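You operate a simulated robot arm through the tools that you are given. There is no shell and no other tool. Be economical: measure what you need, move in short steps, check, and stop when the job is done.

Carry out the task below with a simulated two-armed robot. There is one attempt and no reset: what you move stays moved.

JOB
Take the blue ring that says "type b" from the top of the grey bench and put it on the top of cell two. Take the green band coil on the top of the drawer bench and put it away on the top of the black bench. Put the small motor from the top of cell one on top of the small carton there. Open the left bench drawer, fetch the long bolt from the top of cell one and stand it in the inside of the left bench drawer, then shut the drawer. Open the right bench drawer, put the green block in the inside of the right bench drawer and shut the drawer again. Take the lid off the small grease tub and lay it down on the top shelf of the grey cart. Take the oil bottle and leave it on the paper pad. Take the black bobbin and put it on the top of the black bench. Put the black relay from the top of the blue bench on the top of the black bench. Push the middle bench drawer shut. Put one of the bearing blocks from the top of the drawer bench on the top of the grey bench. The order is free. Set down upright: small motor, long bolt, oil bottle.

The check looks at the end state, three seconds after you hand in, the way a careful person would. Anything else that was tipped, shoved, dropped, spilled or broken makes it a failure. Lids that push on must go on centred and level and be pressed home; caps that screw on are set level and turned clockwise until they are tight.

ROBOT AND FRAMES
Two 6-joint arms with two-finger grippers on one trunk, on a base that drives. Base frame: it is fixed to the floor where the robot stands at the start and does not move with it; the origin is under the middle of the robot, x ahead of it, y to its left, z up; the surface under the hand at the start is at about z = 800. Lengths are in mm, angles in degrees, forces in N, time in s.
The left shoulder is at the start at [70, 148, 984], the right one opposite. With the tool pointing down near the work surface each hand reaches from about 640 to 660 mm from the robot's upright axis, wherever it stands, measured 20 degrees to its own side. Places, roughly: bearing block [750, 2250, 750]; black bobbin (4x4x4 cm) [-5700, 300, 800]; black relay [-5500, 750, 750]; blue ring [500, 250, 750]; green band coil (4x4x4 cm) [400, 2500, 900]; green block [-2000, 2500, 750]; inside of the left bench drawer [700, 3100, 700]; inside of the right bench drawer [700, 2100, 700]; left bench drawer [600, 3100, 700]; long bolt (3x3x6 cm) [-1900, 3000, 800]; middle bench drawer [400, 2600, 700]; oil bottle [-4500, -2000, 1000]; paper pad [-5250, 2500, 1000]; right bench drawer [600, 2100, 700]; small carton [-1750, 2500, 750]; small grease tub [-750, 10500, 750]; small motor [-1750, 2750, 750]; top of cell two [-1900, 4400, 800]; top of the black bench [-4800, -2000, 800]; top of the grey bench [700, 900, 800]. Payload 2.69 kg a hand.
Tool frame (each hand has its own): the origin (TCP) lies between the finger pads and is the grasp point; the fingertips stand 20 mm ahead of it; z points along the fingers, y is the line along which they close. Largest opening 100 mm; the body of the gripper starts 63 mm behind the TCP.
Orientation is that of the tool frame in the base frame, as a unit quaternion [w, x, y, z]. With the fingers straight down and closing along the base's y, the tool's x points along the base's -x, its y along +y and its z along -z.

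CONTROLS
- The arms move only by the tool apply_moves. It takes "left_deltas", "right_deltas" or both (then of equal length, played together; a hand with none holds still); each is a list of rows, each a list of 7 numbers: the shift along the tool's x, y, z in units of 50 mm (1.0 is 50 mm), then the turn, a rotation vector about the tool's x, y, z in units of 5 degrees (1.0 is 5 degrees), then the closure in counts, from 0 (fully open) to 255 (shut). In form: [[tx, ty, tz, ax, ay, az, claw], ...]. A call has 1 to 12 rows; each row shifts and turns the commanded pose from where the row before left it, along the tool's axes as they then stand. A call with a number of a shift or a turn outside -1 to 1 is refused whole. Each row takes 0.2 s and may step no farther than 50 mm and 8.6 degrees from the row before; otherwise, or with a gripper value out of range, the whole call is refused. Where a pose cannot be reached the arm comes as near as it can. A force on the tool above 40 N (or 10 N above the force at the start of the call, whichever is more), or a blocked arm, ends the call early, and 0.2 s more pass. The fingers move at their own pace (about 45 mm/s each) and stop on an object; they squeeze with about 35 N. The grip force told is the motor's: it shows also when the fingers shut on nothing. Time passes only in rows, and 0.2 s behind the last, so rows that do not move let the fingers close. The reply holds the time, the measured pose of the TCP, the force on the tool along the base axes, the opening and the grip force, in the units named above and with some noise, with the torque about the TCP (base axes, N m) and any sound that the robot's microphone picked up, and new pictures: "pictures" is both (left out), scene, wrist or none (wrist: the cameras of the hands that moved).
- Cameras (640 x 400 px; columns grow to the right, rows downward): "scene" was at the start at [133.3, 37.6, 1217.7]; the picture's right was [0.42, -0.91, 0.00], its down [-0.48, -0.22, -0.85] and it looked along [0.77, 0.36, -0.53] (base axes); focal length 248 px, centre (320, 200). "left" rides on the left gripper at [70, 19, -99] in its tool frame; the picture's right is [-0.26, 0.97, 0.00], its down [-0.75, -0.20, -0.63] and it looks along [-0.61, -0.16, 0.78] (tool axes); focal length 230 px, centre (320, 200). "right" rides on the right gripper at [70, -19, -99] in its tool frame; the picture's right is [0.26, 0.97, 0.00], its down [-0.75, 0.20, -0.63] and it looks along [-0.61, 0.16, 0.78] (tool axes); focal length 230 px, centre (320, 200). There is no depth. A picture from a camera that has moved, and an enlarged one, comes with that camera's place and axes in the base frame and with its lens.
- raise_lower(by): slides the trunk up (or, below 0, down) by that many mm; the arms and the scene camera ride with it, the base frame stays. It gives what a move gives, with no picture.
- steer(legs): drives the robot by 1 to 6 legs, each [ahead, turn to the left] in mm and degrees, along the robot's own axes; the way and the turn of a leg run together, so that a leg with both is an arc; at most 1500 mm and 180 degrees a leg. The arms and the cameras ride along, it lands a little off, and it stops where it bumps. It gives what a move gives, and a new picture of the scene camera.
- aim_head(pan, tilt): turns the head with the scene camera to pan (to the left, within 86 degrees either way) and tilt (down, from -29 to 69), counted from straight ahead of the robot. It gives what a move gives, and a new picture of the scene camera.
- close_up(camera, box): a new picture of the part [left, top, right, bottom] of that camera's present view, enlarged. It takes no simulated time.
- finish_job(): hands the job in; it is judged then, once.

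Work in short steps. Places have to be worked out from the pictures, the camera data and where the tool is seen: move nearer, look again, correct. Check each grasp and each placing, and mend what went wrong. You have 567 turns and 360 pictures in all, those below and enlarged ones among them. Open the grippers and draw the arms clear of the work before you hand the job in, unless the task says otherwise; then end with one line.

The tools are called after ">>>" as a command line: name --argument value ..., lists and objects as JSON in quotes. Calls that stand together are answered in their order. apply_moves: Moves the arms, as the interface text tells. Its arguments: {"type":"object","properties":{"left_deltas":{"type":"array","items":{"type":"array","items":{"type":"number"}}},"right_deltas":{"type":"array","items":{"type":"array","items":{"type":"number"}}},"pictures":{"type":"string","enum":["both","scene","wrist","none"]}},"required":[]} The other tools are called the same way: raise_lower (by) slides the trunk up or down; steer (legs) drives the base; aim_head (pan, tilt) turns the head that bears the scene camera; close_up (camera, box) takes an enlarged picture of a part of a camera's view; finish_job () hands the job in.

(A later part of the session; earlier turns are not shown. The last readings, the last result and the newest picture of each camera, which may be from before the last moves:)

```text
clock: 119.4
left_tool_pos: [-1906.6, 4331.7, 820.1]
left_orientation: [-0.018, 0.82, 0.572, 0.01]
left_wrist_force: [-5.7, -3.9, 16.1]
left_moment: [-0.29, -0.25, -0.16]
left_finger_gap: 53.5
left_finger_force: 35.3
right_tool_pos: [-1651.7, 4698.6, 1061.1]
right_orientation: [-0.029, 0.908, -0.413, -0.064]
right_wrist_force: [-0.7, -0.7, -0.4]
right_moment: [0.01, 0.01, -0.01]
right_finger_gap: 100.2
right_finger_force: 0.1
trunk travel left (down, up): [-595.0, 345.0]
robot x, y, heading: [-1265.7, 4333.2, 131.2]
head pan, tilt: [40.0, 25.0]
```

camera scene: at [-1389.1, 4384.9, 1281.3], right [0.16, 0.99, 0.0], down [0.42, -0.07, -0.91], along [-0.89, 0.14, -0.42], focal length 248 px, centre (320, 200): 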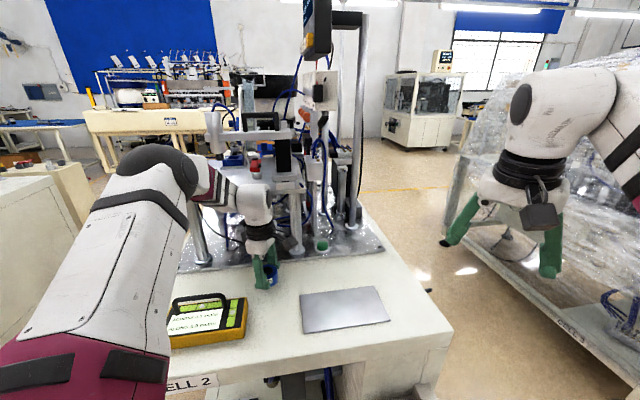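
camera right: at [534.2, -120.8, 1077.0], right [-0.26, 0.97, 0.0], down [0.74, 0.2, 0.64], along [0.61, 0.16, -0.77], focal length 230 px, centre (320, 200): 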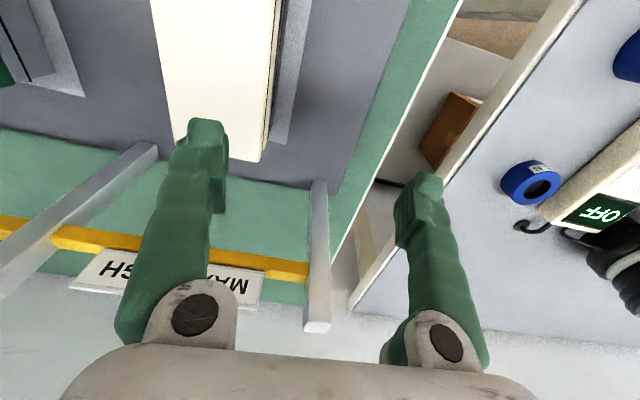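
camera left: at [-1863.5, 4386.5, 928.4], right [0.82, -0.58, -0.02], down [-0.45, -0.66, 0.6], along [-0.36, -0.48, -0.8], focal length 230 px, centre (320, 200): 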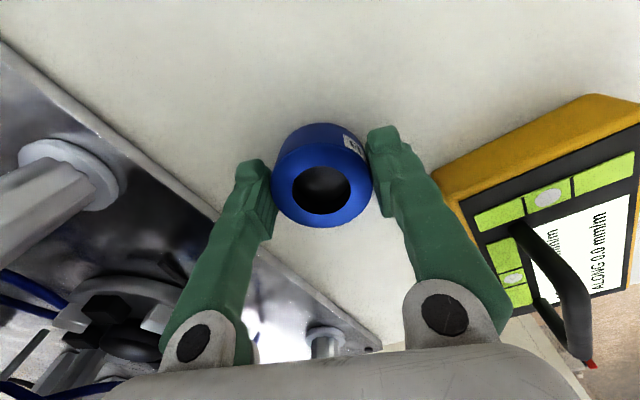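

Contact (16 N). Open a little and lift away.

>>> apply_moves --left_deltas '[[0, 0, -0.03, 0, 0, 0, 80], [0, 0, 0, 0, 0, 0, 80], [0, 0, 0, 0, 0, 0, 80], [0, 0, -0.5, 0, 0, 0, 80], [0, 0, -0.8, 0, 0, 0, 80]]' --pictures "wrist"

```text
clock: 120.6
left_tool_pos: [-1904.9, 4329.7, 887.6]
left_orientation: [-0.015, 0.82, 0.572, 0.011]
left_wrist_force: [0.8, -0.4, -0.2]
left_moment: [0.01, 0.0, -0.01]
left_finger_gap: 68.9
left_finger_force: 0.1
right_tool_pos: [-1651.7, 4699.2, 1059.8]
right_orientation: [-0.029, 0.908, -0.413, -0.064]
right_wrist_force: [-0.3, 0.0, 0.4]
right_moment: [0.0, 0.03, -0.05]
right_finger_gap: 100.0
right_finger_force: 0.0
trunk travel left (down, up): [-595.0, 345.0]
robot x, y, heading: [-1266.6, 4332.8, 130.9]
head pan, tilt: [40.0, 25.0]
camera left: at [-1861.8, 4384.4, 988.8], right [0.82, -0.58, -0.02], down [-0.45, -0.66, 0.6], along [-0.36, -0.48, -0.8], focal length 230 px, centre (320, 200)
```

left: 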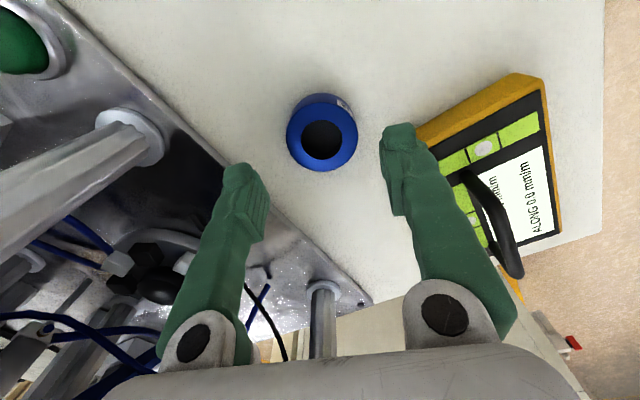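

Ring placed on cell two. Raise the trunk and back down the aisle to in front of cell one.

>>> raise_lower --by 200

>>> steer --legs '[[-250, 0], [0, -35], [-1390, 0], [0, 35]]'

>>> aim_head --pan 45 --tilt 32

```text
clock: 122.7
left_tool_pos: [-1905.0, 4330.3, 1085.2]
left_orientation: [-0.014, 0.821, 0.571, 0.012]
left_wrist_force: [0.5, -0.5, 0.0]
left_moment: [0.02, 0.05, 0.0]
left_finger_gap: 68.6
left_finger_force: 0.0
right_tool_pos: [-1653.6, 4700.1, 1258.4]
right_orientation: [-0.029, 0.908, -0.413, -0.065]
right_wrist_force: [0.2, -0.1, 1.0]
right_moment: [0.03, 0.0, 0.0]
right_finger_gap: 100.1
right_finger_force: 0.0
trunk travel left (down, up): [-795.0, 145.0]
robot x, y, heading: [-1265.0, 4331.2, 130.9]
head pan, tilt: [40.0, 25.0]
```

```text
clock: 134.4
left_tool_pos: [-1620.9, 2775.1, 1085.2]
left_orientation: [-0.014, 0.828, 0.561, 0.011]
left_wrist_force: [-0.6, -0.2, 0.5]
left_moment: [-0.02, -0.01, 0.01]
left_finger_gap: 68.6
left_finger_force: 0.0
right_tool_pos: [-1356.9, 3138.5, 1260.2]
right_orientation: [-0.028, 0.903, -0.425, -0.064]
right_wrist_force: [-0.8, 0.3, 0.0]
right_moment: [-0.01, 0.02, -0.02]
right_finger_gap: 100.1
right_finger_force: 0.0
trunk travel left (down, up): [-795.0, 145.0]
robot x, y, heading: [-978.9, 2757.7, 129.2]
head pan, tilt: [40.0, 25.0]
camera scene: at [-1100.5, 2816.9, 1481.4], right [0.18, 0.98, 0.0], down [0.42, -0.08, -0.91], along [-0.89, 0.17, -0.42], focal length 248 px, centre (320, 200)
```

scene: 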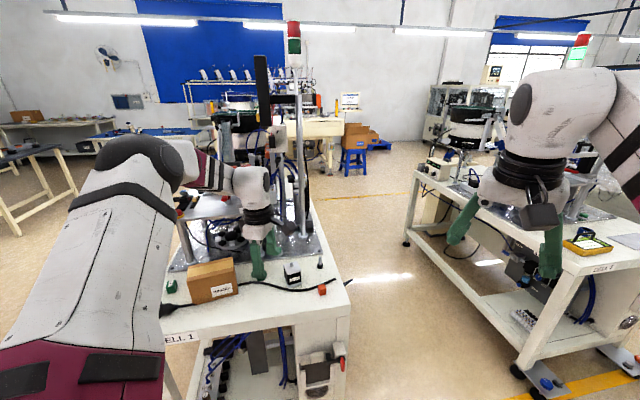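

```text
clock: 135.1
left_tool_pos: [-1620.5, 2774.8, 1085.9]
left_orientation: [-0.014, 0.827, 0.561, 0.011]
left_wrist_force: [0.7, 0.3, 0.6]
left_moment: [-0.02, 0.02, 0.01]
left_finger_gap: 68.5
left_finger_force: 0.1
right_tool_pos: [-1357.3, 3137.2, 1258.8]
right_orientation: [-0.03, 0.902, -0.425, -0.062]
right_wrist_force: [0.1, 0.1, 0.0]
right_moment: [0.0, 0.01, -0.02]
right_finger_gap: 99.7
right_finger_force: 0.1
trunk travel left (down, up): [-795.0, 145.0]
robot x, y, heading: [-980.0, 2758.0, 129.4]
head pan, tilt: [45.0, 32.0]
camera scene: at [-1099.4, 2807.7, 1470.3], right [0.1, 1.0, 0.0], down [0.53, -0.05, -0.85], along [-0.84, 0.08, -0.53], focal length 248 px, centre (320, 200)
```

scene: 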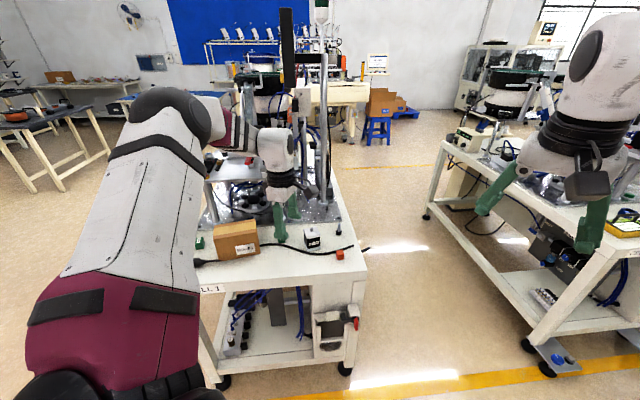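

>>> close_up --camera "scene" --box '[185, 180, 385, 305]'

```text
3.20 times, centred on (285, 242) of scene
camera zoom: at [-1099.4, 2807.7, 1470.3], right [0.1, 1.0, 0.0], down [0.53, -0.05, -0.85], along [-0.84, 0.08, -0.53], focal length 794 px, centre (432, 64)
```

zoom: 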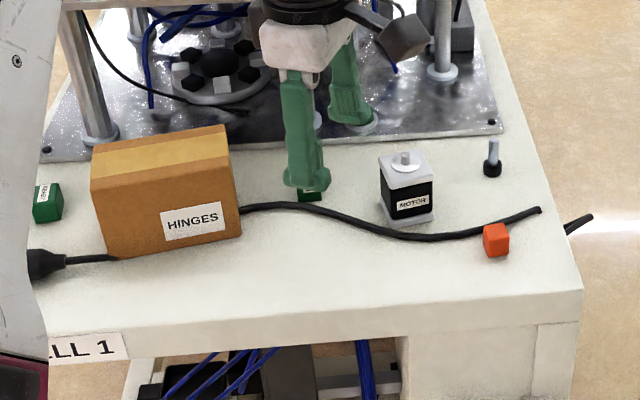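

I see carton "HINGES", the motor, a bolt standing on its head, a red cube, and a green block at left. Raise the left hand to clear the view and look closer.

>>> apply_moves --left_deltas '[[0, 0, -1, 0, 0, 0, 0], [0, 0, -1, 0, 0, 0, 0], [0, 0, -1, 0, 0, 0, 0], [0, 0, -1, 0, 0, 0, 0]]' --pictures "none"

>>> close_up --camera "scene" --box '[185, 190, 365, 300]'

```text
clock: 136.1
left_tool_pos: [-1621.1, 2766.3, 1287.5]
left_orientation: [-0.014, 0.828, 0.561, 0.011]
left_wrist_force: [-0.7, 0.5, -0.1]
left_moment: [-0.04, -0.01, 0.0]
left_finger_gap: 99.8
left_finger_force: 0.0
right_tool_pos: [-1357.5, 3138.1, 1259.6]
right_orientation: [-0.029, 0.902, -0.425, -0.064]
right_wrist_force: [0.6, -0.2, 0.6]
right_moment: [-0.04, 0.04, -0.01]
right_finger_gap: 100.2
right_finger_force: 0.0
trunk travel left (down, up): [-795.0, 145.0]
robot x, y, heading: [-981.8, 2760.7, 129.6]
head pan, tilt: [45.0, 32.0]
```

```text
3.56 times, centred on (275, 245) of scene
camera zoom: at [-1098.8, 2808.4, 1470.2], right [0.1, 1.0, 0.0], down [0.53, -0.05, -0.85], along [-0.84, 0.08, -0.53], focal length 883 px, centre (480, 40)
```

zoom: 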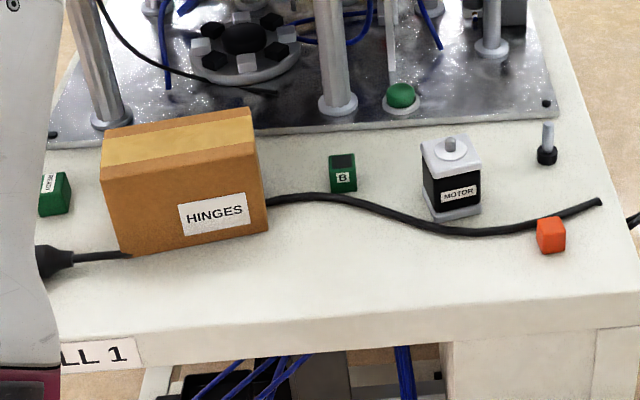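

There are two green blocks. Let me read both labels.

>>> close_up --camera "scene" --box '[192, 225, 222, 260]'

>>> close_up --camera "scene" --box '[265, 220, 355, 270]'

```text
11.43 times, centred on (207, 242) of scene
camera zoom: at [-1098.8, 2808.4, 1470.2], right [0.1, 1.0, 0.0], down [0.53, -0.05, -0.85], along [-0.84, 0.08, -0.53], focal length 2837 px, centre (1611, -286)
```

zoom: 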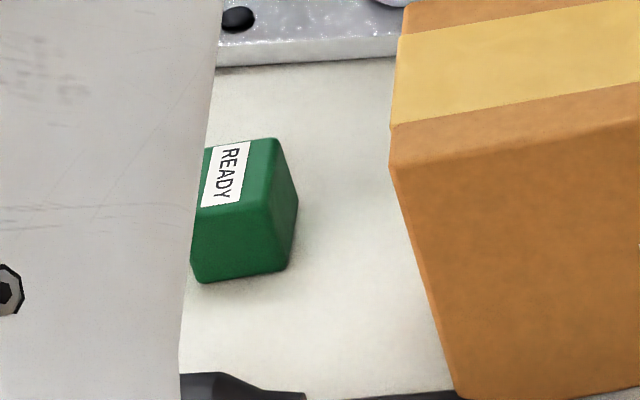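

```text
7.11 times, centred on (310, 245) of scene
camera zoom: at [-1098.8, 2808.4, 1470.2], right [0.1, 1.0, 0.0], down [0.53, -0.05, -0.85], along [-0.84, 0.08, -0.53], focal length 1766 px, centre (391, -120)
```

zoom: 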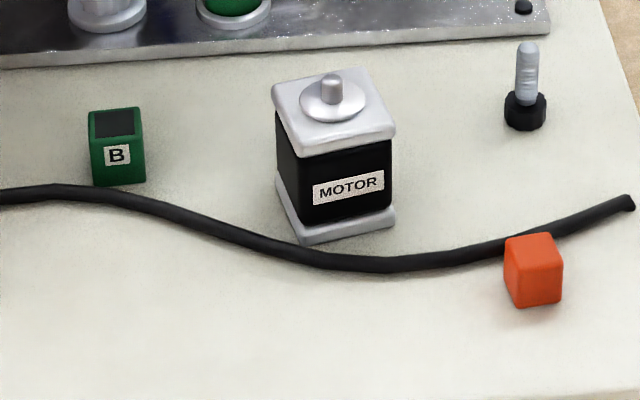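

The block labelled READY matches the hint for the green block. Motor ≈[−1837, 2847], carton top centre ≈[−1836, 2568] (top ≈905). I position the robot symmetric between them, facing so the left hand reaches the motor.

>>> steer --legs '[[0, 63.5], [237, 0], [0, -75]]'

>>> apply_moves --left_deltas '[[0, 0, 0, -0.15, -0.38, 0, 0], [0, 0, 0, 0, 0, 1, 0], [0, 0, 0, 0, 0, 1, 0], [0, 0, 0, 0, 0, 1, 0], [0, 0, 0, 0, 0, 1, 0], [0, 0, 0, 0, 0, 1, 0], [0, 0, 0, 0, 0, 1, 0], [0, 0, 0, 0, 0, 1, 0], [0, 0, 0, 0, 0, 1, 0], [0, 0, 0, 0, 0, 1, 0]]' --pictures "wrist"

```text
clock: 143.9
left_tool_pos: [-1843.4, 2827.7, 1285.4]
left_orientation: [-0.012, 0.876, 0.482, 0.014]
left_wrist_force: [0.2, -0.4, 0.0]
left_moment: [0.0, -0.01, -0.02]
left_finger_gap: 99.9
left_finger_force: 0.0
right_tool_pos: [-1516.2, 3145.7, 1258.6]
right_orientation: [-0.035, 0.86, -0.505, -0.06]
right_wrist_force: [-0.3, -0.3, -0.1]
right_moment: [0.01, 0.01, 0.04]
right_finger_gap: 100.1
right_finger_force: 0.2
trunk travel left (down, up): [-795.0, 145.0]
robot x, y, heading: [-1213.4, 2705.5, 119.0]
head pan, tilt: [45.0, 32.0]
camera scene: at [-1322.6, 2774.5, 1470.2], right [0.28, 0.96, 0.0], down [0.51, -0.15, -0.85], along [-0.81, 0.23, -0.53], focal length 248 px, centre (320, 200)
```

scene: 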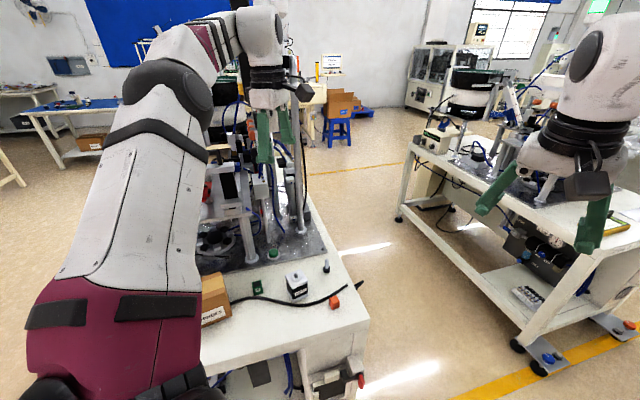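

```text
clock: 146.1
left_tool_pos: [-1841.0, 2825.0, 1284.6]
left_orientation: [-0.001, 0.994, 0.11, 0.002]
left_wrist_force: [0.2, 0.5, -0.4]
left_moment: [-0.01, 0.02, 0.0]
left_finger_gap: 100.0
left_finger_force: 0.1
left hand out of reach, approached as far as the arm can: row 1
right_tool_pos: [-1515.8, 3146.3, 1258.7]
right_orientation: [-0.035, 0.86, -0.505, -0.061]
right_wrist_force: [0.6, -0.4, -0.3]
right_moment: [-0.01, 0.0, 0.0]
right_finger_gap: 100.1
right_finger_force: 0.1
trunk travel left (down, up): [-795.0, 145.0]
robot x, y, heading: [-1215.0, 2711.1, 119.1]
head pan, tilt: [45.0, 32.0]
camera left: at [-1767.0, 2821.5, 1384.9], right [-0.04, -1.0, 0.0], down [-0.78, 0.03, 0.63], along [-0.63, 0.03, -0.78], focal length 230 px, centre (320, 200)
```

left: 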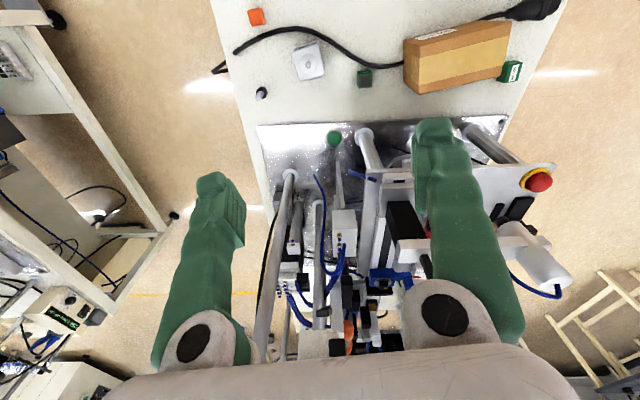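

Top view: motor at about [−1846, 2847], nothing in the way. Descend partly with the arm, then the trunk.

>>> apply_moves --left_deltas '[[0, 0, 0.9, 0, 0, 0, 0], [0, 0, 0.9, 0, 0, 0, 0], [0, 0, 0.9, 0, 0, 0, 0], [0, 0, 0.9, 0, 0, 0, 0]]' --pictures "none"

>>> raise_lower --by -150

>>> apply_moves --left_deltas '[[0, 0, 0, 0, 0, 0, 0]]' --pictures "wrist"

```text
clock: 147.1
left_tool_pos: [-1841.2, 2826.0, 1104.4]
left_orientation: [-0.001, 0.994, 0.112, 0.001]
left_wrist_force: [-0.9, 0.4, -0.9]
left_moment: [0.0, -0.01, -0.02]
left_finger_gap: 100.2
left_finger_force: 0.0
right_tool_pos: [-1516.7, 3146.7, 1258.0]
right_orientation: [-0.035, 0.86, -0.506, -0.059]
right_wrist_force: [0.6, -0.3, 1.0]
right_moment: [0.01, 0.0, 0.02]
right_finger_gap: 99.8
right_finger_force: 0.0
trunk travel left (down, up): [-795.0, 145.0]
robot x, y, heading: [-1213.6, 2706.3, 118.8]
head pan, tilt: [45.0, 32.0]
```

```text
clock: 148.8
left_tool_pos: [-1839.9, 2824.7, 954.6]
left_orientation: [-0.001, 0.994, 0.111, 0.002]
left_wrist_force: [-0.3, 0.1, 0.3]
left_moment: [-0.02, 0.01, 0.03]
left_finger_gap: 100.2
left_finger_force: 0.1
right_tool_pos: [-1516.4, 3146.5, 1109.6]
right_orientation: [-0.035, 0.86, -0.506, -0.06]
right_wrist_force: [-0.8, -0.2, 0.9]
right_moment: [0.04, -0.02, 0.04]
right_finger_gap: 100.0
right_finger_force: 0.0
trunk travel left (down, up): [-645.0, 295.0]
robot x, y, heading: [-1214.3, 2708.3, 119.1]
head pan, tilt: [45.0, 32.0]
```

```text
clock: 149.2
left_tool_pos: [-1840.3, 2825.9, 954.3]
left_orientation: [0.0, 0.994, 0.112, 0.001]
left_wrist_force: [-0.1, 0.2, 0.0]
left_moment: [0.02, 0.01, 0.0]
left_finger_gap: 100.1
left_finger_force: 0.0
right_tool_pos: [-1515.2, 3144.5, 1109.2]
right_orientation: [-0.036, 0.86, -0.505, -0.06]
right_wrist_force: [-0.1, 0.0, 0.4]
right_moment: [-0.03, 0.02, 0.0]
right_finger_gap: 100.0
right_finger_force: 0.0
trunk travel left (down, up): [-645.0, 295.0]
robot x, y, heading: [-1215.7, 2707.2, 119.0]
head pan, tilt: [45.0, 32.0]
camera left: at [-1766.4, 2822.5, 1054.9], right [-0.04, -1.0, 0.0], down [-0.78, 0.03, 0.63], along [-0.63, 0.02, -0.78], focal length 230 px, centre (320, 200)
```

left: 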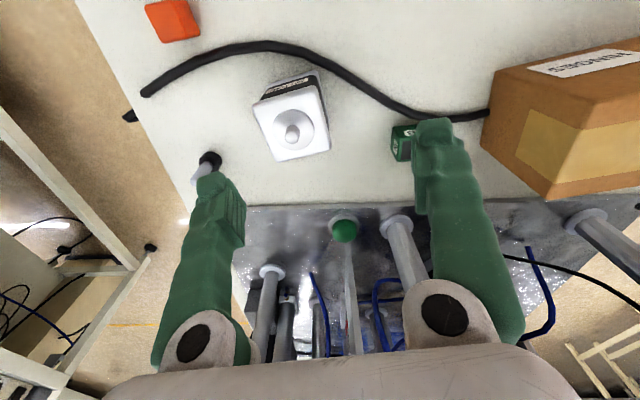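

Motor centre ≈[−1844, 2849] and its yaw matches the gripper. Shift 23 mm toward it and lower to just above.

>>> apply_moves --left_deltas '[[0.02, -0.47, 0, 0, 0, 0, 0], [0, 0, 0.5, 0, 0, 0, 0]]' --pictures "wrist"

```text
clock: 149.8
left_tool_pos: [-1846.1, 2847.9, 929.1]
left_orientation: [-0.001, 0.994, 0.112, 0.002]
left_wrist_force: [-0.7, -0.5, 0.6]
left_moment: [0.01, -0.01, 0.02]
left_finger_gap: 99.9
left_finger_force: 0.0
right_tool_pos: [-1515.9, 3146.3, 1109.2]
right_orientation: [-0.036, 0.859, -0.506, -0.061]
right_wrist_force: [0.4, -0.8, -0.5]
right_moment: [0.01, 0.01, 0.01]
right_finger_gap: 100.1
right_finger_force: 0.0
trunk travel left (down, up): [-645.0, 295.0]
robot x, y, heading: [-1212.7, 2705.7, 118.9]
head pan, tilt: [45.0, 32.0]
camera left: at [-1771.6, 2844.4, 1030.1], right [-0.04, -1.0, 0.0], down [-0.78, 0.03, 0.63], along [-0.63, 0.02, -0.78], focal length 230 px, centre (320, 200)
```

left: 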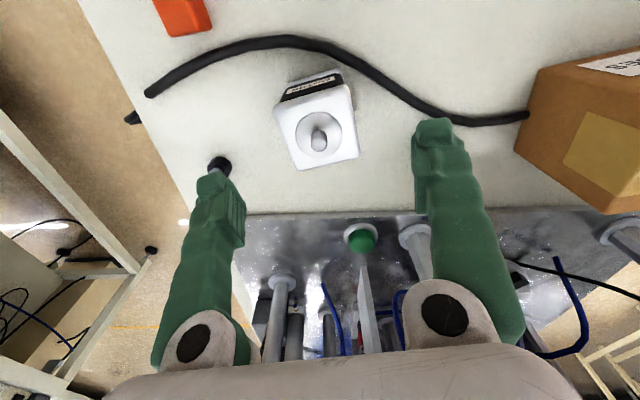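

Well centred. Lower 97 mm with the trunk and close the gripper.

>>> raise_lower --by -97

>>> apply_moves --left_deltas '[[0, 0, 0, 0, 0, 0, 120], [0, 0, 0, 0, 0, 0, 200], [0, 0, 0, 0, 0, 0, 255], [0, 0, 0, 0, 0, 0, 255], [0, 0, 0, 0, 0, 0, 255], [0, 0, 0, 0, 0, 0, 255]]' --pictures "wrist"

```text
clock: 151.1
left_tool_pos: [-1844.3, 2846.6, 833.8]
left_orientation: [-0.001, 0.994, 0.111, 0.002]
left_wrist_force: [1.0, -0.5, 1.2]
left_moment: [-0.03, 0.0, 0.04]
left_finger_gap: 99.8
left_finger_force: 0.0
right_tool_pos: [-1514.3, 3146.5, 1011.7]
right_orientation: [-0.036, 0.86, -0.506, -0.06]
right_wrist_force: [0.0, -1.2, -0.7]
right_moment: [0.0, 0.01, 0.0]
right_finger_gap: 99.8
right_finger_force: 0.0
trunk travel left (down, up): [-548.0, 392.0]
robot x, y, heading: [-1209.6, 2708.5, 118.8]
head pan, tilt: [45.0, 32.0]
```

```text
clock: 152.5
left_tool_pos: [-1844.7, 2847.4, 832.5]
left_orientation: [-0.001, 0.994, 0.111, 0.001]
left_wrist_force: [0.5, 1.1, 1.7]
left_moment: [0.07, -0.02, 0.06]
left_finger_gap: 55.2
left_finger_force: 34.6
right_tool_pos: [-1515.1, 3145.6, 1012.1]
right_orientation: [-0.035, 0.86, -0.506, -0.06]
right_wrist_force: [0.5, -0.4, 0.1]
right_moment: [-0.01, 0.02, -0.02]
right_finger_gap: 100.1
right_finger_force: 0.0
trunk travel left (down, up): [-548.0, 392.0]
robot x, y, heading: [-1213.0, 2709.4, 118.9]
head pan, tilt: [45.0, 32.0]
camera left: at [-1770.7, 2844.4, 933.6], right [-0.04, -1.0, 0.0], down [-0.78, 0.03, 0.63], along [-0.63, 0.02, -0.78], focal length 230 px, centre (320, 200)
```

left: 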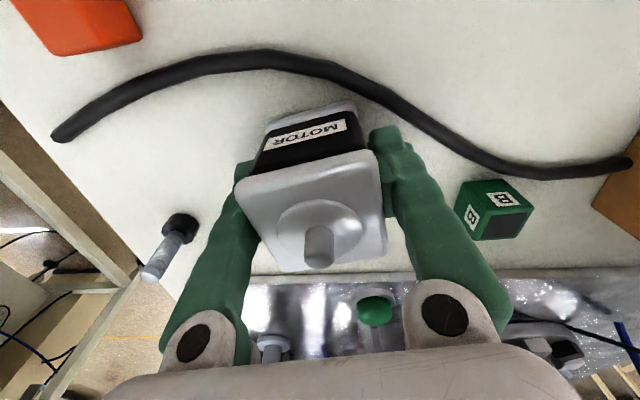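

Motor gripped. Lift 220 mm, turn the base left 25° so it comes above the carton, and counter-rotate the tool.

>>> raise_lower --by 220

>>> steer --legs '[[0, 25]]'

>>> apply_moves --left_deltas '[[0, 0, 0, 0, 0, 1, 255], [0, 0, 0, 0, 0, 1, 255], [0, 0, 0, 0, 0, 1, 255], [0, 0, 0, 0, 0, 1, 255], [0, 0, 0, 0, 0, 1, 255]]' --pictures "wrist"

```text
clock: 154.9
left_tool_pos: [-1845.3, 2847.3, 1052.6]
left_orientation: [0.0, 0.994, 0.111, 0.003]
left_wrist_force: [-0.2, -0.5, -6.8]
left_moment: [0.01, 0.0, 0.0]
left_finger_gap: 55.0
left_finger_force: 34.8
right_tool_pos: [-1517.0, 3146.2, 1230.8]
right_orientation: [-0.036, 0.86, -0.506, -0.059]
right_wrist_force: [0.0, -0.3, 0.3]
right_moment: [-0.01, 0.01, 0.0]
right_finger_gap: 100.1
right_finger_force: 0.0
trunk travel left (down, up): [-768.0, 172.0]
robot x, y, heading: [-1212.2, 2705.0, 119.0]
head pan, tilt: [45.0, 32.0]
```

```text
clock: 156.5
left_tool_pos: [-1846.3, 2572.3, 1052.6]
left_orientation: [0.0, 0.947, 0.322, 0.002]
left_wrist_force: [0.8, -0.3, -6.8]
left_moment: [0.0, 0.01, -0.01]
left_finger_gap: 55.3
left_finger_force: 34.8
right_tool_pos: [-1674.6, 2981.9, 1230.0]
right_orientation: [-0.02, 0.948, -0.31, -0.066]
right_wrist_force: [-0.9, 0.9, -1.0]
right_moment: [-0.04, -0.02, 0.02]
right_finger_gap: 100.0
right_finger_force: 0.0
trunk travel left (down, up): [-768.0, 172.0]
robot x, y, heading: [-1215.6, 2709.0, 143.6]
head pan, tilt: [45.0, 32.0]
camera scene: at [-1341.8, 2724.7, 1443.1], right [-0.15, 0.99, 0.0], down [0.52, 0.08, -0.85], along [-0.84, -0.13, -0.53], focal length 248 px, centre (320, 200)
```

scene: 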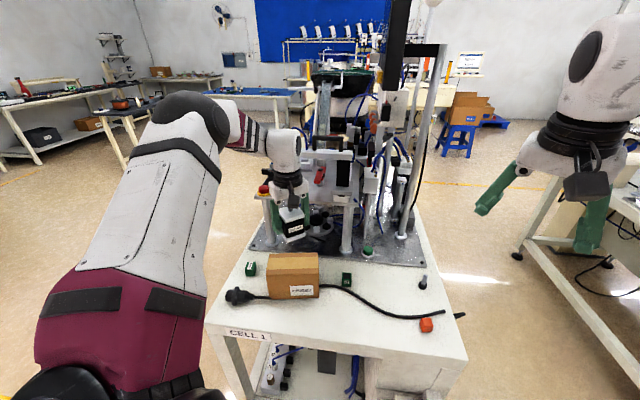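

```text
clock: 157.7
left_tool_pos: [-1847.0, 2572.4, 1052.5]
left_orientation: [0.0, 0.994, 0.108, 0.002]
left_wrist_force: [-0.1, 0.7, -7.7]
left_moment: [-0.03, 0.05, 0.01]
left_finger_gap: 54.9
left_finger_force: 35.5
right_tool_pos: [-1673.2, 2980.7, 1230.8]
right_orientation: [-0.021, 0.948, -0.31, -0.065]
right_wrist_force: [-0.5, -1.1, 0.6]
right_moment: [-0.03, -0.02, -0.01]
right_finger_gap: 100.2
right_finger_force: 0.1
trunk travel left (down, up): [-768.0, 172.0]
robot x, y, heading: [-1215.7, 2705.7, 143.6]
head pan, tilt: [45.0, 32.0]
camera left: at [-1772.8, 2567.1, 1152.9], right [-0.04, -1.0, 0.0], down [-0.78, 0.03, 0.63], along [-0.63, 0.03, -0.78], focal length 230 px, centre (320, 200)
```

left: 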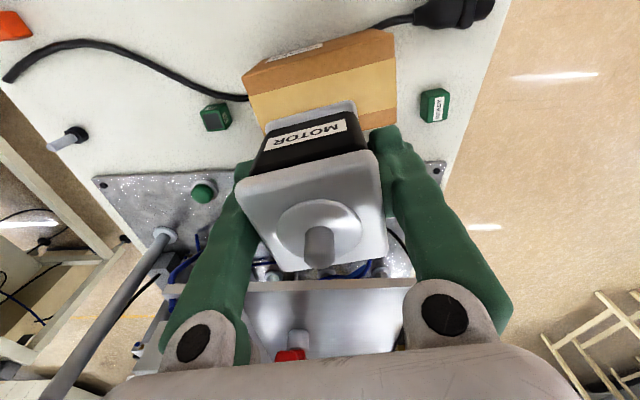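

Let me refine the carton position with an enlarged scene view.

>>> close_up --camera "scene" --box '[220, 200, 380, 310]'

```text
3.64 times, centred on (300, 255) of scene
camera zoom: at [-1342.3, 2722.6, 1443.1], right [-0.15, 0.99, 0.0], down [0.53, 0.08, -0.85], along [-0.84, -0.13, -0.53], focal length 903 px, centre (393, 0)
```

zoom: 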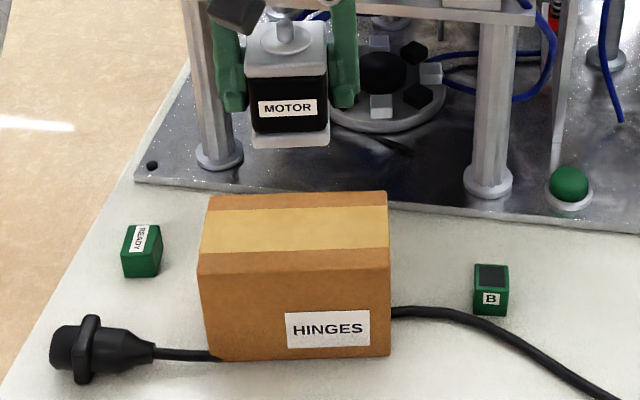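

Carton top centre ≈[−1847, 2566], top ≈900. Shift 6 mm and lower to just above.

>>> apply_moves --left_deltas '[[-0.04, 0.11, 0, 0, 0, 0, 255]]' --pictures "none"

>>> raise_lower --by -87

>>> apply_moves --left_deltas '[[0, 0, 0, 0, 0, 0, 255]]' --pictures "wrist"

>>> close_up --camera "scene" --box '[230, 190, 370, 300]'

```text
clock: 158.1
left_tool_pos: [-1846.6, 2564.3, 1053.6]
left_orientation: [-0.001, 0.994, 0.109, 0.002]
left_wrist_force: [-0.9, 0.0, -7.3]
left_moment: [0.01, -0.01, -0.03]
left_finger_gap: 55.0
left_finger_force: 35.1
right_tool_pos: [-1673.7, 2977.9, 1231.5]
right_orientation: [-0.022, 0.948, -0.31, -0.065]
right_wrist_force: [0.3, -0.6, 0.9]
right_moment: [-0.03, 0.04, 0.01]
right_finger_gap: 100.0
right_finger_force: 0.0
trunk travel left (down, up): [-768.0, 172.0]
robot x, y, heading: [-1213.0, 2704.1, 144.1]
head pan, tilt: [45.0, 32.0]
```

```text
clock: 159.3
left_tool_pos: [-1849.0, 2564.9, 964.9]
left_orientation: [-0.001, 0.994, 0.108, 0.002]
left_wrist_force: [0.5, 0.9, -6.1]
left_moment: [0.01, 0.01, 0.0]
left_finger_gap: 54.8
left_finger_force: 34.6
right_tool_pos: [-1673.1, 2978.5, 1144.1]
right_orientation: [-0.021, 0.948, -0.31, -0.066]
right_wrist_force: [-0.4, 0.3, 0.5]
right_moment: [-0.02, 0.0, -0.04]
right_finger_gap: 99.9
right_finger_force: 0.1
trunk travel left (down, up): [-681.0, 259.0]
robot x, y, heading: [-1210.5, 2706.0, 143.7]
head pan, tilt: [45.0, 32.0]
```

```text
clock: 159.8
left_tool_pos: [-1847.6, 2564.3, 965.3]
left_orientation: [0.0, 0.994, 0.109, 0.003]
left_wrist_force: [-0.9, 0.4, -7.3]
left_moment: [-0.04, -0.01, -0.05]
left_finger_gap: 54.9
left_finger_force: 35.0
right_tool_pos: [-1674.1, 2979.2, 1144.1]
right_orientation: [-0.021, 0.948, -0.31, -0.065]
right_wrist_force: [-0.3, 0.6, 0.3]
right_moment: [-0.01, 0.01, 0.03]
right_finger_gap: 100.1
right_finger_force: 0.0
trunk travel left (down, up): [-681.0, 259.0]
robot x, y, heading: [-1213.2, 2705.0, 143.5]
head pan, tilt: [45.0, 32.0]
camera left: at [-1774.2, 2561.1, 1065.6], right [-0.04, -1.0, 0.0], down [-0.78, 0.03, 0.63], along [-0.63, 0.03, -0.78], focal length 230 px, centre (320, 200)
```

left: 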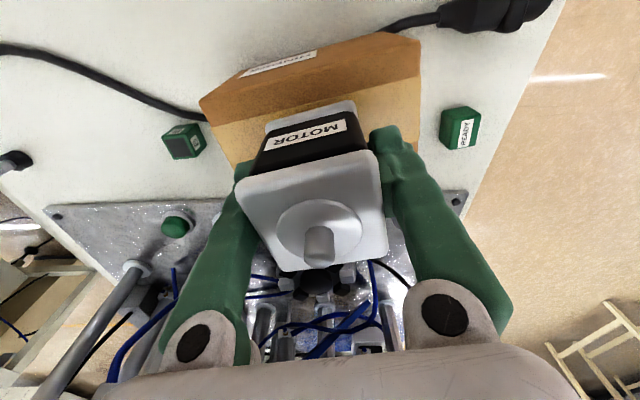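

```text
3.64 times, centred on (300, 245) of scene
camera zoom: at [-1342.5, 2722.2, 1356.1], right [-0.15, 0.99, 0.0], down [0.53, 0.08, -0.85], along [-0.84, -0.13, -0.53], focal length 903 px, centre (393, 36)
```

zoom: 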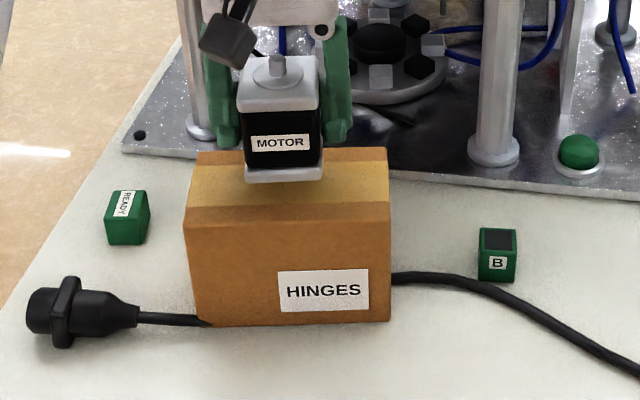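

Motor is above the carton's middle. Descend in small steps until contact.

>>> apply_moves --left_deltas '[[0, 0, 0.1, 0, 0, 0, 255], [0, 0, 0.1, 0, 0, 0, 255], [0, 0, 0, 0, 0, 0, 255]]' --pictures "none"

>>> apply_moves --left_deltas '[[0, 0, 0.06, 0, 0, 0, 255], [0, 0, 0, 0, 0, 0, 255]]' --pictures "none"

>>> apply_moves --left_deltas '[[0, 0, 0.06, 0, 0, 0, 255], [0, 0, 0, 0, 0, 0, 255]]' --pictures "none"

```text
clock: 160.6
left_tool_pos: [-1848.1, 2565.4, 954.9]
left_orientation: [-0.001, 0.994, 0.108, 0.004]
left_wrist_force: [0.3, -0.1, -7.4]
left_moment: [0.0, -0.02, -0.04]
left_finger_gap: 55.0
left_finger_force: 35.7
right_tool_pos: [-1674.0, 2979.7, 1143.4]
right_orientation: [-0.022, 0.948, -0.31, -0.066]
right_wrist_force: [0.4, 0.1, 0.4]
right_moment: [0.0, 0.04, 0.05]
right_finger_gap: 99.8
right_finger_force: 0.1
trunk travel left (down, up): [-681.0, 259.0]
robot x, y, heading: [-1212.3, 2705.6, 143.8]
head pan, tilt: [45.0, 32.0]
```

```text
clock: 161.2
left_tool_pos: [-1849.1, 2564.3, 953.7]
left_orientation: [0.0, 0.994, 0.109, 0.002]
left_wrist_force: [0.6, 0.1, -7.3]
left_moment: [0.02, -0.03, 0.04]
left_finger_gap: 54.7
left_finger_force: 34.8
right_tool_pos: [-1673.3, 2979.8, 1144.8]
right_orientation: [-0.022, 0.948, -0.31, -0.065]
right_wrist_force: [0.5, 0.6, 0.4]
right_moment: [0.01, 0.04, -0.03]
right_finger_gap: 100.1
right_finger_force: 0.1
trunk travel left (down, up): [-681.0, 259.0]
robot x, y, heading: [-1208.1, 2705.0, 143.8]
head pan, tilt: [45.0, 32.0]
```

```text
clock: 161.8
left_tool_pos: [-1848.1, 2565.3, 949.3]
left_orientation: [-0.001, 0.994, 0.109, 0.003]
left_wrist_force: [-0.1, -0.1, -7.3]
left_moment: [0.04, -0.02, 0.04]
left_finger_gap: 55.2
left_finger_force: 35.0
right_tool_pos: [-1672.1, 2979.3, 1143.5]
right_orientation: [-0.021, 0.948, -0.311, -0.066]
right_wrist_force: [0.0, -0.1, 0.7]
right_moment: [0.05, -0.02, -0.04]
right_finger_gap: 99.7
right_finger_force: 0.1
trunk travel left (down, up): [-681.0, 259.0]
robot x, y, heading: [-1214.8, 2707.4, 143.7]
head pan, tilt: [45.0, 32.0]
```

Continue down by 3 mm steps.

>>> apply_moves --left_deltas '[[0, 0, 0.06, 0, 0, 0, 255], [0, 0, 0, 0, 0, 0, 255]]' --pictures "none"

>>> apply_moves --left_deltas '[[0, 0, 0.06, 0, 0, 0, 255], [0, 0, 0, 0, 0, 0, 255]]' --pictures "none"

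>>> apply_moves --left_deltas '[[0, 0, 0.04, 0, 0, 0, 255], [0, 0, 0, 0, 0, 0, 255]]' --pictures "wrist"

```text
clock: 162.3
left_tool_pos: [-1848.6, 2564.1, 946.4]
left_orientation: [-0.001, 0.994, 0.109, 0.002]
left_wrist_force: [0.1, -0.1, -7.3]
left_moment: [-0.01, -0.02, 0.0]
left_finger_gap: 55.2
left_finger_force: 35.3
right_tool_pos: [-1673.8, 2979.3, 1143.5]
right_orientation: [-0.022, 0.948, -0.31, -0.066]
right_wrist_force: [0.5, -0.2, -0.4]
right_moment: [0.01, -0.02, 0.01]
right_finger_gap: 100.0
right_finger_force: 0.1
trunk travel left (down, up): [-681.0, 259.0]
robot x, y, heading: [-1213.7, 2708.2, 143.5]
head pan, tilt: [45.0, 32.0]
```

```text
clock: 162.9
left_tool_pos: [-1846.5, 2564.6, 944.2]
left_orientation: [-0.002, 0.994, 0.109, 0.0]
left_wrist_force: [0.2, -1.0, -4.6]
left_moment: [-0.07, 0.05, 0.0]
left_finger_gap: 55.3
left_finger_force: 35.2
right_tool_pos: [-1673.3, 2978.3, 1143.6]
right_orientation: [-0.021, 0.948, -0.31, -0.065]
right_wrist_force: [-0.4, 0.4, 1.1]
right_moment: [-0.03, 0.01, -0.01]
right_finger_gap: 99.9
right_finger_force: 0.0
trunk travel left (down, up): [-681.0, 259.0]
robot x, y, heading: [-1214.5, 2706.5, 143.5]
head pan, tilt: [45.0, 32.0]
```

```text
clock: 163.6
left_tool_pos: [-1847.2, 2565.7, 944.1]
left_orientation: [-0.001, 0.994, 0.108, -0.001]
left_wrist_force: [-5.9, -4.1, 9.6]
left_moment: [-0.43, -0.08, -0.2]
left_finger_gap: 55.2
left_finger_force: 35.4
right_tool_pos: [-1671.1, 2979.2, 1145.0]
right_orientation: [-0.022, 0.948, -0.311, -0.066]
right_wrist_force: [0.2, -0.1, 0.2]
right_moment: [-0.02, 0.0, -0.02]
right_finger_gap: 99.9
right_finger_force: 0.0
trunk travel left (down, up): [-681.0, 259.0]
robot x, y, heading: [-1213.9, 2708.2, 143.7]
head pan, tilt: [45.0, 32.0]
camera left: at [-1772.4, 2561.1, 1043.7], right [-0.04, -1.0, 0.0], down [-0.78, 0.03, 0.63], along [-0.63, 0.03, -0.78], focal length 230 px, centre (320, 200)
```

left: 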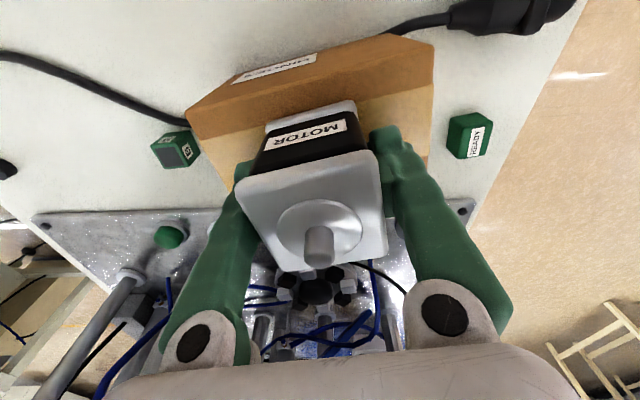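

Contact at 944. Release, wait and lift straight up.

>>> apply_moves --left_deltas '[[0, 0, -0.03, 0, 0, 0, 60], [0, 0, 0, 0, 0, 0, 20], [0, 0, 0, 0, 0, 0, 0], [0, 0, 0, 0, 0, 0, 0], [0, 0, -0.6, 0, 0, 0, 0], [0, 0, -0.9, 0, 0, 0, 0], [0, 0, -0.9, 0, 0, 0, 0]]' --pictures "wrist"

>>> close_up --camera "scene" --box '[230, 170, 390, 310]'

```text
clock: 165.2
left_tool_pos: [-1849.3, 2566.7, 1061.6]
left_orientation: [-0.001, 0.994, 0.109, 0.002]
left_wrist_force: [-0.6, -0.5, 0.6]
left_moment: [0.02, -0.02, -0.01]
left_finger_gap: 100.1
left_finger_force: 0.0
right_tool_pos: [-1671.3, 2979.4, 1145.2]
right_orientation: [-0.021, 0.948, -0.31, -0.067]
right_wrist_force: [0.6, -0.5, 0.2]
right_moment: [0.0, -0.02, 0.02]
right_finger_gap: 100.0
right_finger_force: 0.0
trunk travel left (down, up): [-681.0, 259.0]
robot x, y, heading: [-1214.7, 2709.7, 143.3]
head pan, tilt: [45.0, 32.0]
camera left: at [-1775.0, 2563.1, 1162.9], right [-0.04, -1.0, 0.0], down [-0.78, 0.03, 0.63], along [-0.63, 0.03, -0.78], focal length 230 px, centre (320, 200)
```

left: 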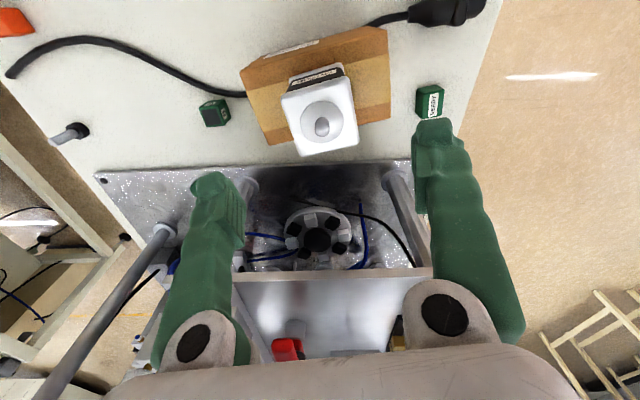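

```text
2.86 times, centred on (310, 240) of scene
camera zoom: at [-1339.9, 2723.0, 1356.3], right [-0.15, 0.99, 0.0], down [0.52, 0.08, -0.85], along [-0.84, -0.13, -0.53], focal length 709 px, centre (349, 86)
```

zoom: 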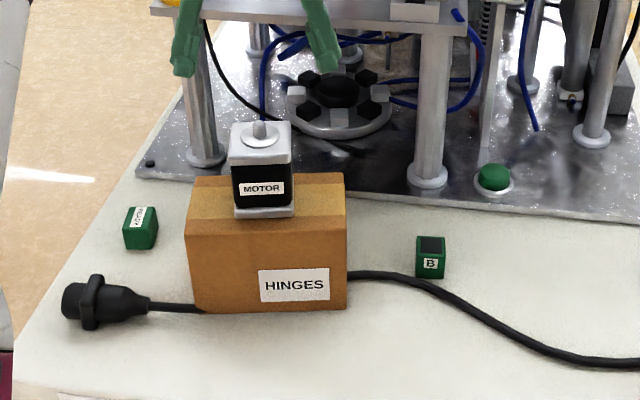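

Motor stands upright on the carton. Now I go to the drawer bench to inspect the drawers and open them.

>>> raise_lower --by 130

>>> steer --legs '[[-450, 0], [0, -143.5], [250, 0]]'

>>> aim_head --pan 5 --tilt 35

```text
clock: 166.7
left_tool_pos: [-1849.4, 2565.4, 1190.9]
left_orientation: [-0.001, 0.994, 0.109, 0.002]
left_wrist_force: [-0.1, 0.7, -0.6]
left_moment: [0.0, 0.04, -0.03]
left_finger_gap: 99.9
left_finger_force: 0.2
right_tool_pos: [-1672.1, 2980.2, 1274.6]
right_orientation: [-0.022, 0.949, -0.309, -0.065]
right_wrist_force: [0.8, 0.4, -0.3]
right_moment: [-0.01, 0.01, 0.02]
right_finger_gap: 100.1
right_finger_force: 0.1
trunk travel left (down, up): [-811.0, 129.0]
robot x, y, heading: [-1213.4, 2707.0, 143.4]
head pan, tilt: [45.0, 32.0]
```

```text
clock: 176.8
left_tool_pos: [-169.4, 2922.6, 1194.1]
left_orientation: [0.001, -0.407, 0.913, -0.002]
left_wrist_force: [-0.7, 0.0, -0.3]
left_moment: [-0.01, -0.02, 0.01]
left_finger_gap: 99.9
left_finger_force: 0.2
right_tool_pos: [-73.5, 2483.2, 1277.0]
right_orientation: [0.071, 0.005, 0.997, 0.0]
right_wrist_force: [-1.6, -0.1, 0.9]
right_moment: [0.01, -0.14, 0.01]
right_finger_gap: 99.8
right_finger_force: 0.0
trunk travel left (down, up): [-811.0, 129.0]
robot x, y, heading: [-602.8, 2438.0, -0.8]
head pan, tilt: [45.0, 32.0]
camera scene: at [-490.6, 2499.8, 1486.8], right [0.7, -0.72, 0.0], down [-0.38, -0.37, -0.85], along [0.61, 0.59, -0.53], focal length 248 px, centre (320, 200)
```

scene: 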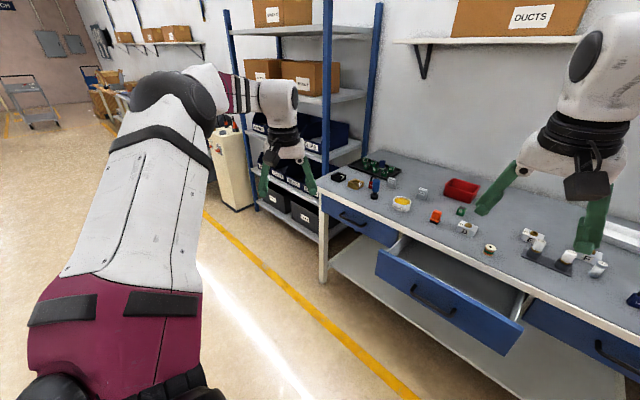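

```text
clock: 177.9
left_tool_pos: [-163.3, 2922.5, 1191.6]
left_orientation: [-0.002, -0.408, 0.913, -0.002]
left_wrist_force: [-0.6, -0.1, -0.5]
left_moment: [0.01, 0.01, 0.01]
left_finger_gap: 100.1
left_finger_force: 0.0
right_tool_pos: [-70.0, 2483.5, 1274.4]
right_orientation: [0.069, 0.005, 0.998, -0.001]
right_wrist_force: [0.7, 0.2, 0.6]
right_moment: [0.06, 0.0, 0.01]
right_finger_gap: 100.3
right_finger_force: 0.0
trunk travel left (down, up): [-811.0, 129.0]
robot x, y, heading: [-603.7, 2438.7, -0.7]
head pan, tilt: [5.0, 35.0]
camera scene: at [-461.1, 2444.2, 1481.6], right [0.07, -1.0, 0.0], down [-0.57, -0.04, -0.82], along [0.82, 0.06, -0.57], focal length 248 px, centre (320, 200)
```

scene: 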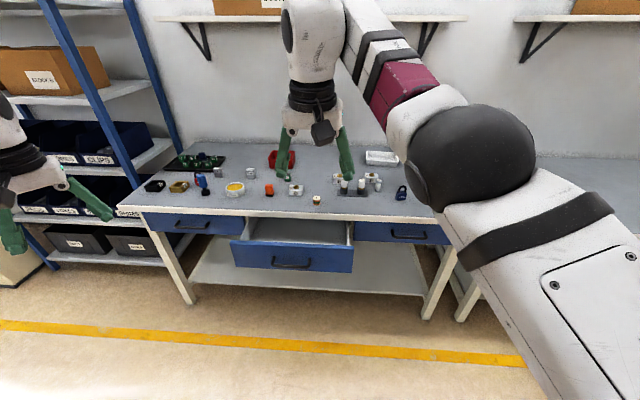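

>>> close_up --camera "scene" --box '[120, 130, 300, 280]'

>>> close_up --camera "scene" --box '[260, 140, 450, 280]'

```text
2.67 times, centred on (210, 205) of scene
camera zoom: at [-461.1, 2444.2, 1481.6], right [0.07, -1.0, 0.0], down [-0.57, -0.04, -0.82], along [0.82, 0.06, -0.57], focal length 662 px, centre (613, 187)
```

zoom: 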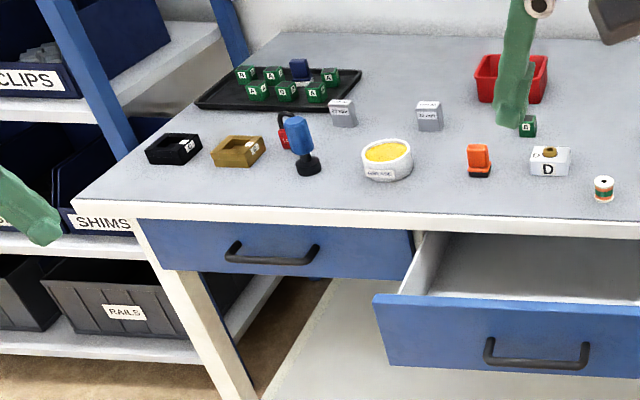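

```text
2.86 times, centred on (355, 210) of scene
camera zoom: at [-461.1, 2444.2, 1481.6], right [0.07, -1.0, 0.0], down [-0.57, -0.04, -0.82], along [0.82, 0.06, -0.57], focal length 709 px, centre (220, 171)
```

zoom: 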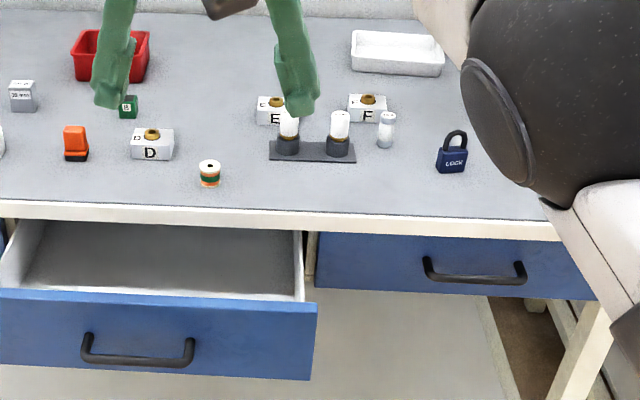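

Bearing blocks D/E/F, the green‑band coil and U‑handle drawers are visible; the middle drawer stands ~200 mm open with its handle at about [196, 2609, 707]. I'll push it shut with the closed left fingers against its handle: shift the robot sideways, align the tool, close it.

>>> steer --legs '[[0, -89.3], [315, 0], [0, 90]]'

>>> apply_moves --left_deltas '[[0, 0, 0, 0, 0, 1, 255], [0, 0, 0, 0, 0, 1, 255], [0, 0, 0, 0, 0, 1, 255], [0, 0, 0, 0, 0, 1, 255], [0, 0, 0, 0, 0, 1, 255], [0, 0, 0, 0, 0, 1, 255], [0, 0, 0, 0, 0, 1, 255], [0, 0, 0, 0, 0, 1, 255], [0, 0, 0, 0, 0, 1, 255], [0, 0, 0.9, 0, 0, 0.6, 255], [0, 0, 0.9, 0, 0, 0, 255]]' --right_deltas '[[0, 0, -1, 0, 0, 0, 0], [0, 0, -1, 0, 0, 0, 0], [0, 0, 0, 0, 0, 0, 0], [0, 0, 0, 0, 0, 0, 0], [0, 0, 0, 0, 0, 0, 0], [0, 0, 0, 0, 0, 0, 0], [0, 0, 0, 0, 0, 0, 0], [0, 0, 0, 0, 0, 0, 0], [0, 0, 0, 0, 0, 0, 0], [0, 0, 0, 0, 0, 0, 0], [0, 0, 0, 0, 0, 0, 0]]' --pictures "scene"

```text
clock: 187.6
left_tool_pos: [-193.3, 2647.4, 1193.1]
left_orientation: [-0.001, -0.451, 0.892, -0.002]
left_wrist_force: [-0.2, -0.2, -0.1]
left_moment: [0.02, 0.03, -0.01]
left_finger_gap: 99.9
left_finger_force: 0.1
right_tool_pos: [-57.4, 2220.2, 1275.2]
right_orientation: [0.069, -0.042, 0.997, 0.004]
right_wrist_force: [0.1, 0.3, 0.6]
right_moment: [-0.01, -0.04, 0.02]
right_finger_gap: 100.1
right_finger_force: 0.0
trunk travel left (down, up): [-811.0, 129.0]
robot x, y, heading: [-581.4, 2127.0, 4.8]
head pan, tilt: [5.0, 35.0]
camera scene: at [-443.0, 2142.8, 1481.6], right [0.17, -0.99, 0.0], down [-0.57, -0.1, -0.82], along [0.81, 0.14, -0.57], focal length 248 px, centre (320, 200)
```

scene: 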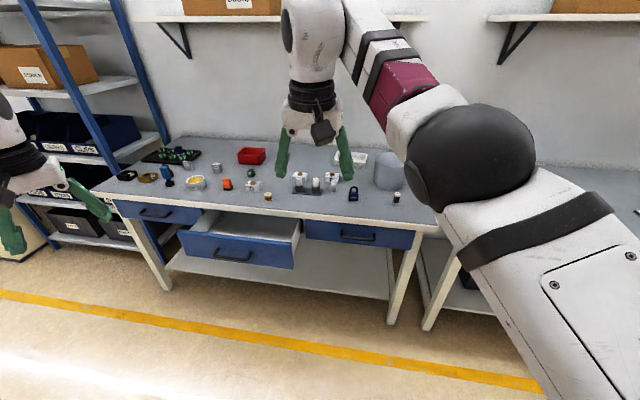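

```text
clock: 190.0
left_tool_pos: [-294.8, 2570.6, 1092.7]
left_orientation: [0.002, -0.049, 0.999, -0.002]
left_wrist_force: [0.2, 0.1, 0.1]
left_moment: [0.02, 0.0, -0.01]
left_finger_gap: 0.0
left_finger_force: 29.6
left hand out of reach, approached as far as the arm can: row 2, 3, 4, 5, 6, 7, 8, 9, 10, 11
right_tool_pos: [-88.8, 2205.1, 1345.7]
right_orientation: [0.069, -0.042, 0.997, 0.004]
right_wrist_force: [0.8, 0.6, 0.4]
right_moment: [-0.02, 0.02, 0.0]
right_finger_gap: 100.0
right_finger_force: 0.0
right hand out of reach, approached as far as the arm can: row 1, 2
trunk travel left (down, up): [-811.0, 129.0]
robot x, y, heading: [-583.8, 2121.6, 4.6]
head pan, tilt: [5.0, 35.0]
camera scene: at [-443.0, 2144.0, 1481.6], right [0.17, -0.99, 0.0], down [-0.57, -0.1, -0.82], along [0.81, 0.14, -0.57], focal length 248 px, centre (320, 200)
```

scene: 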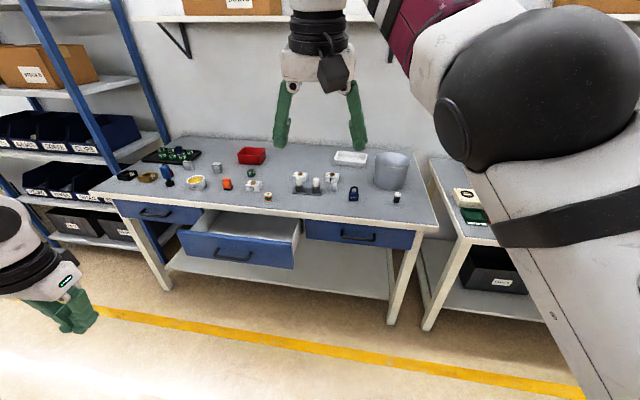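

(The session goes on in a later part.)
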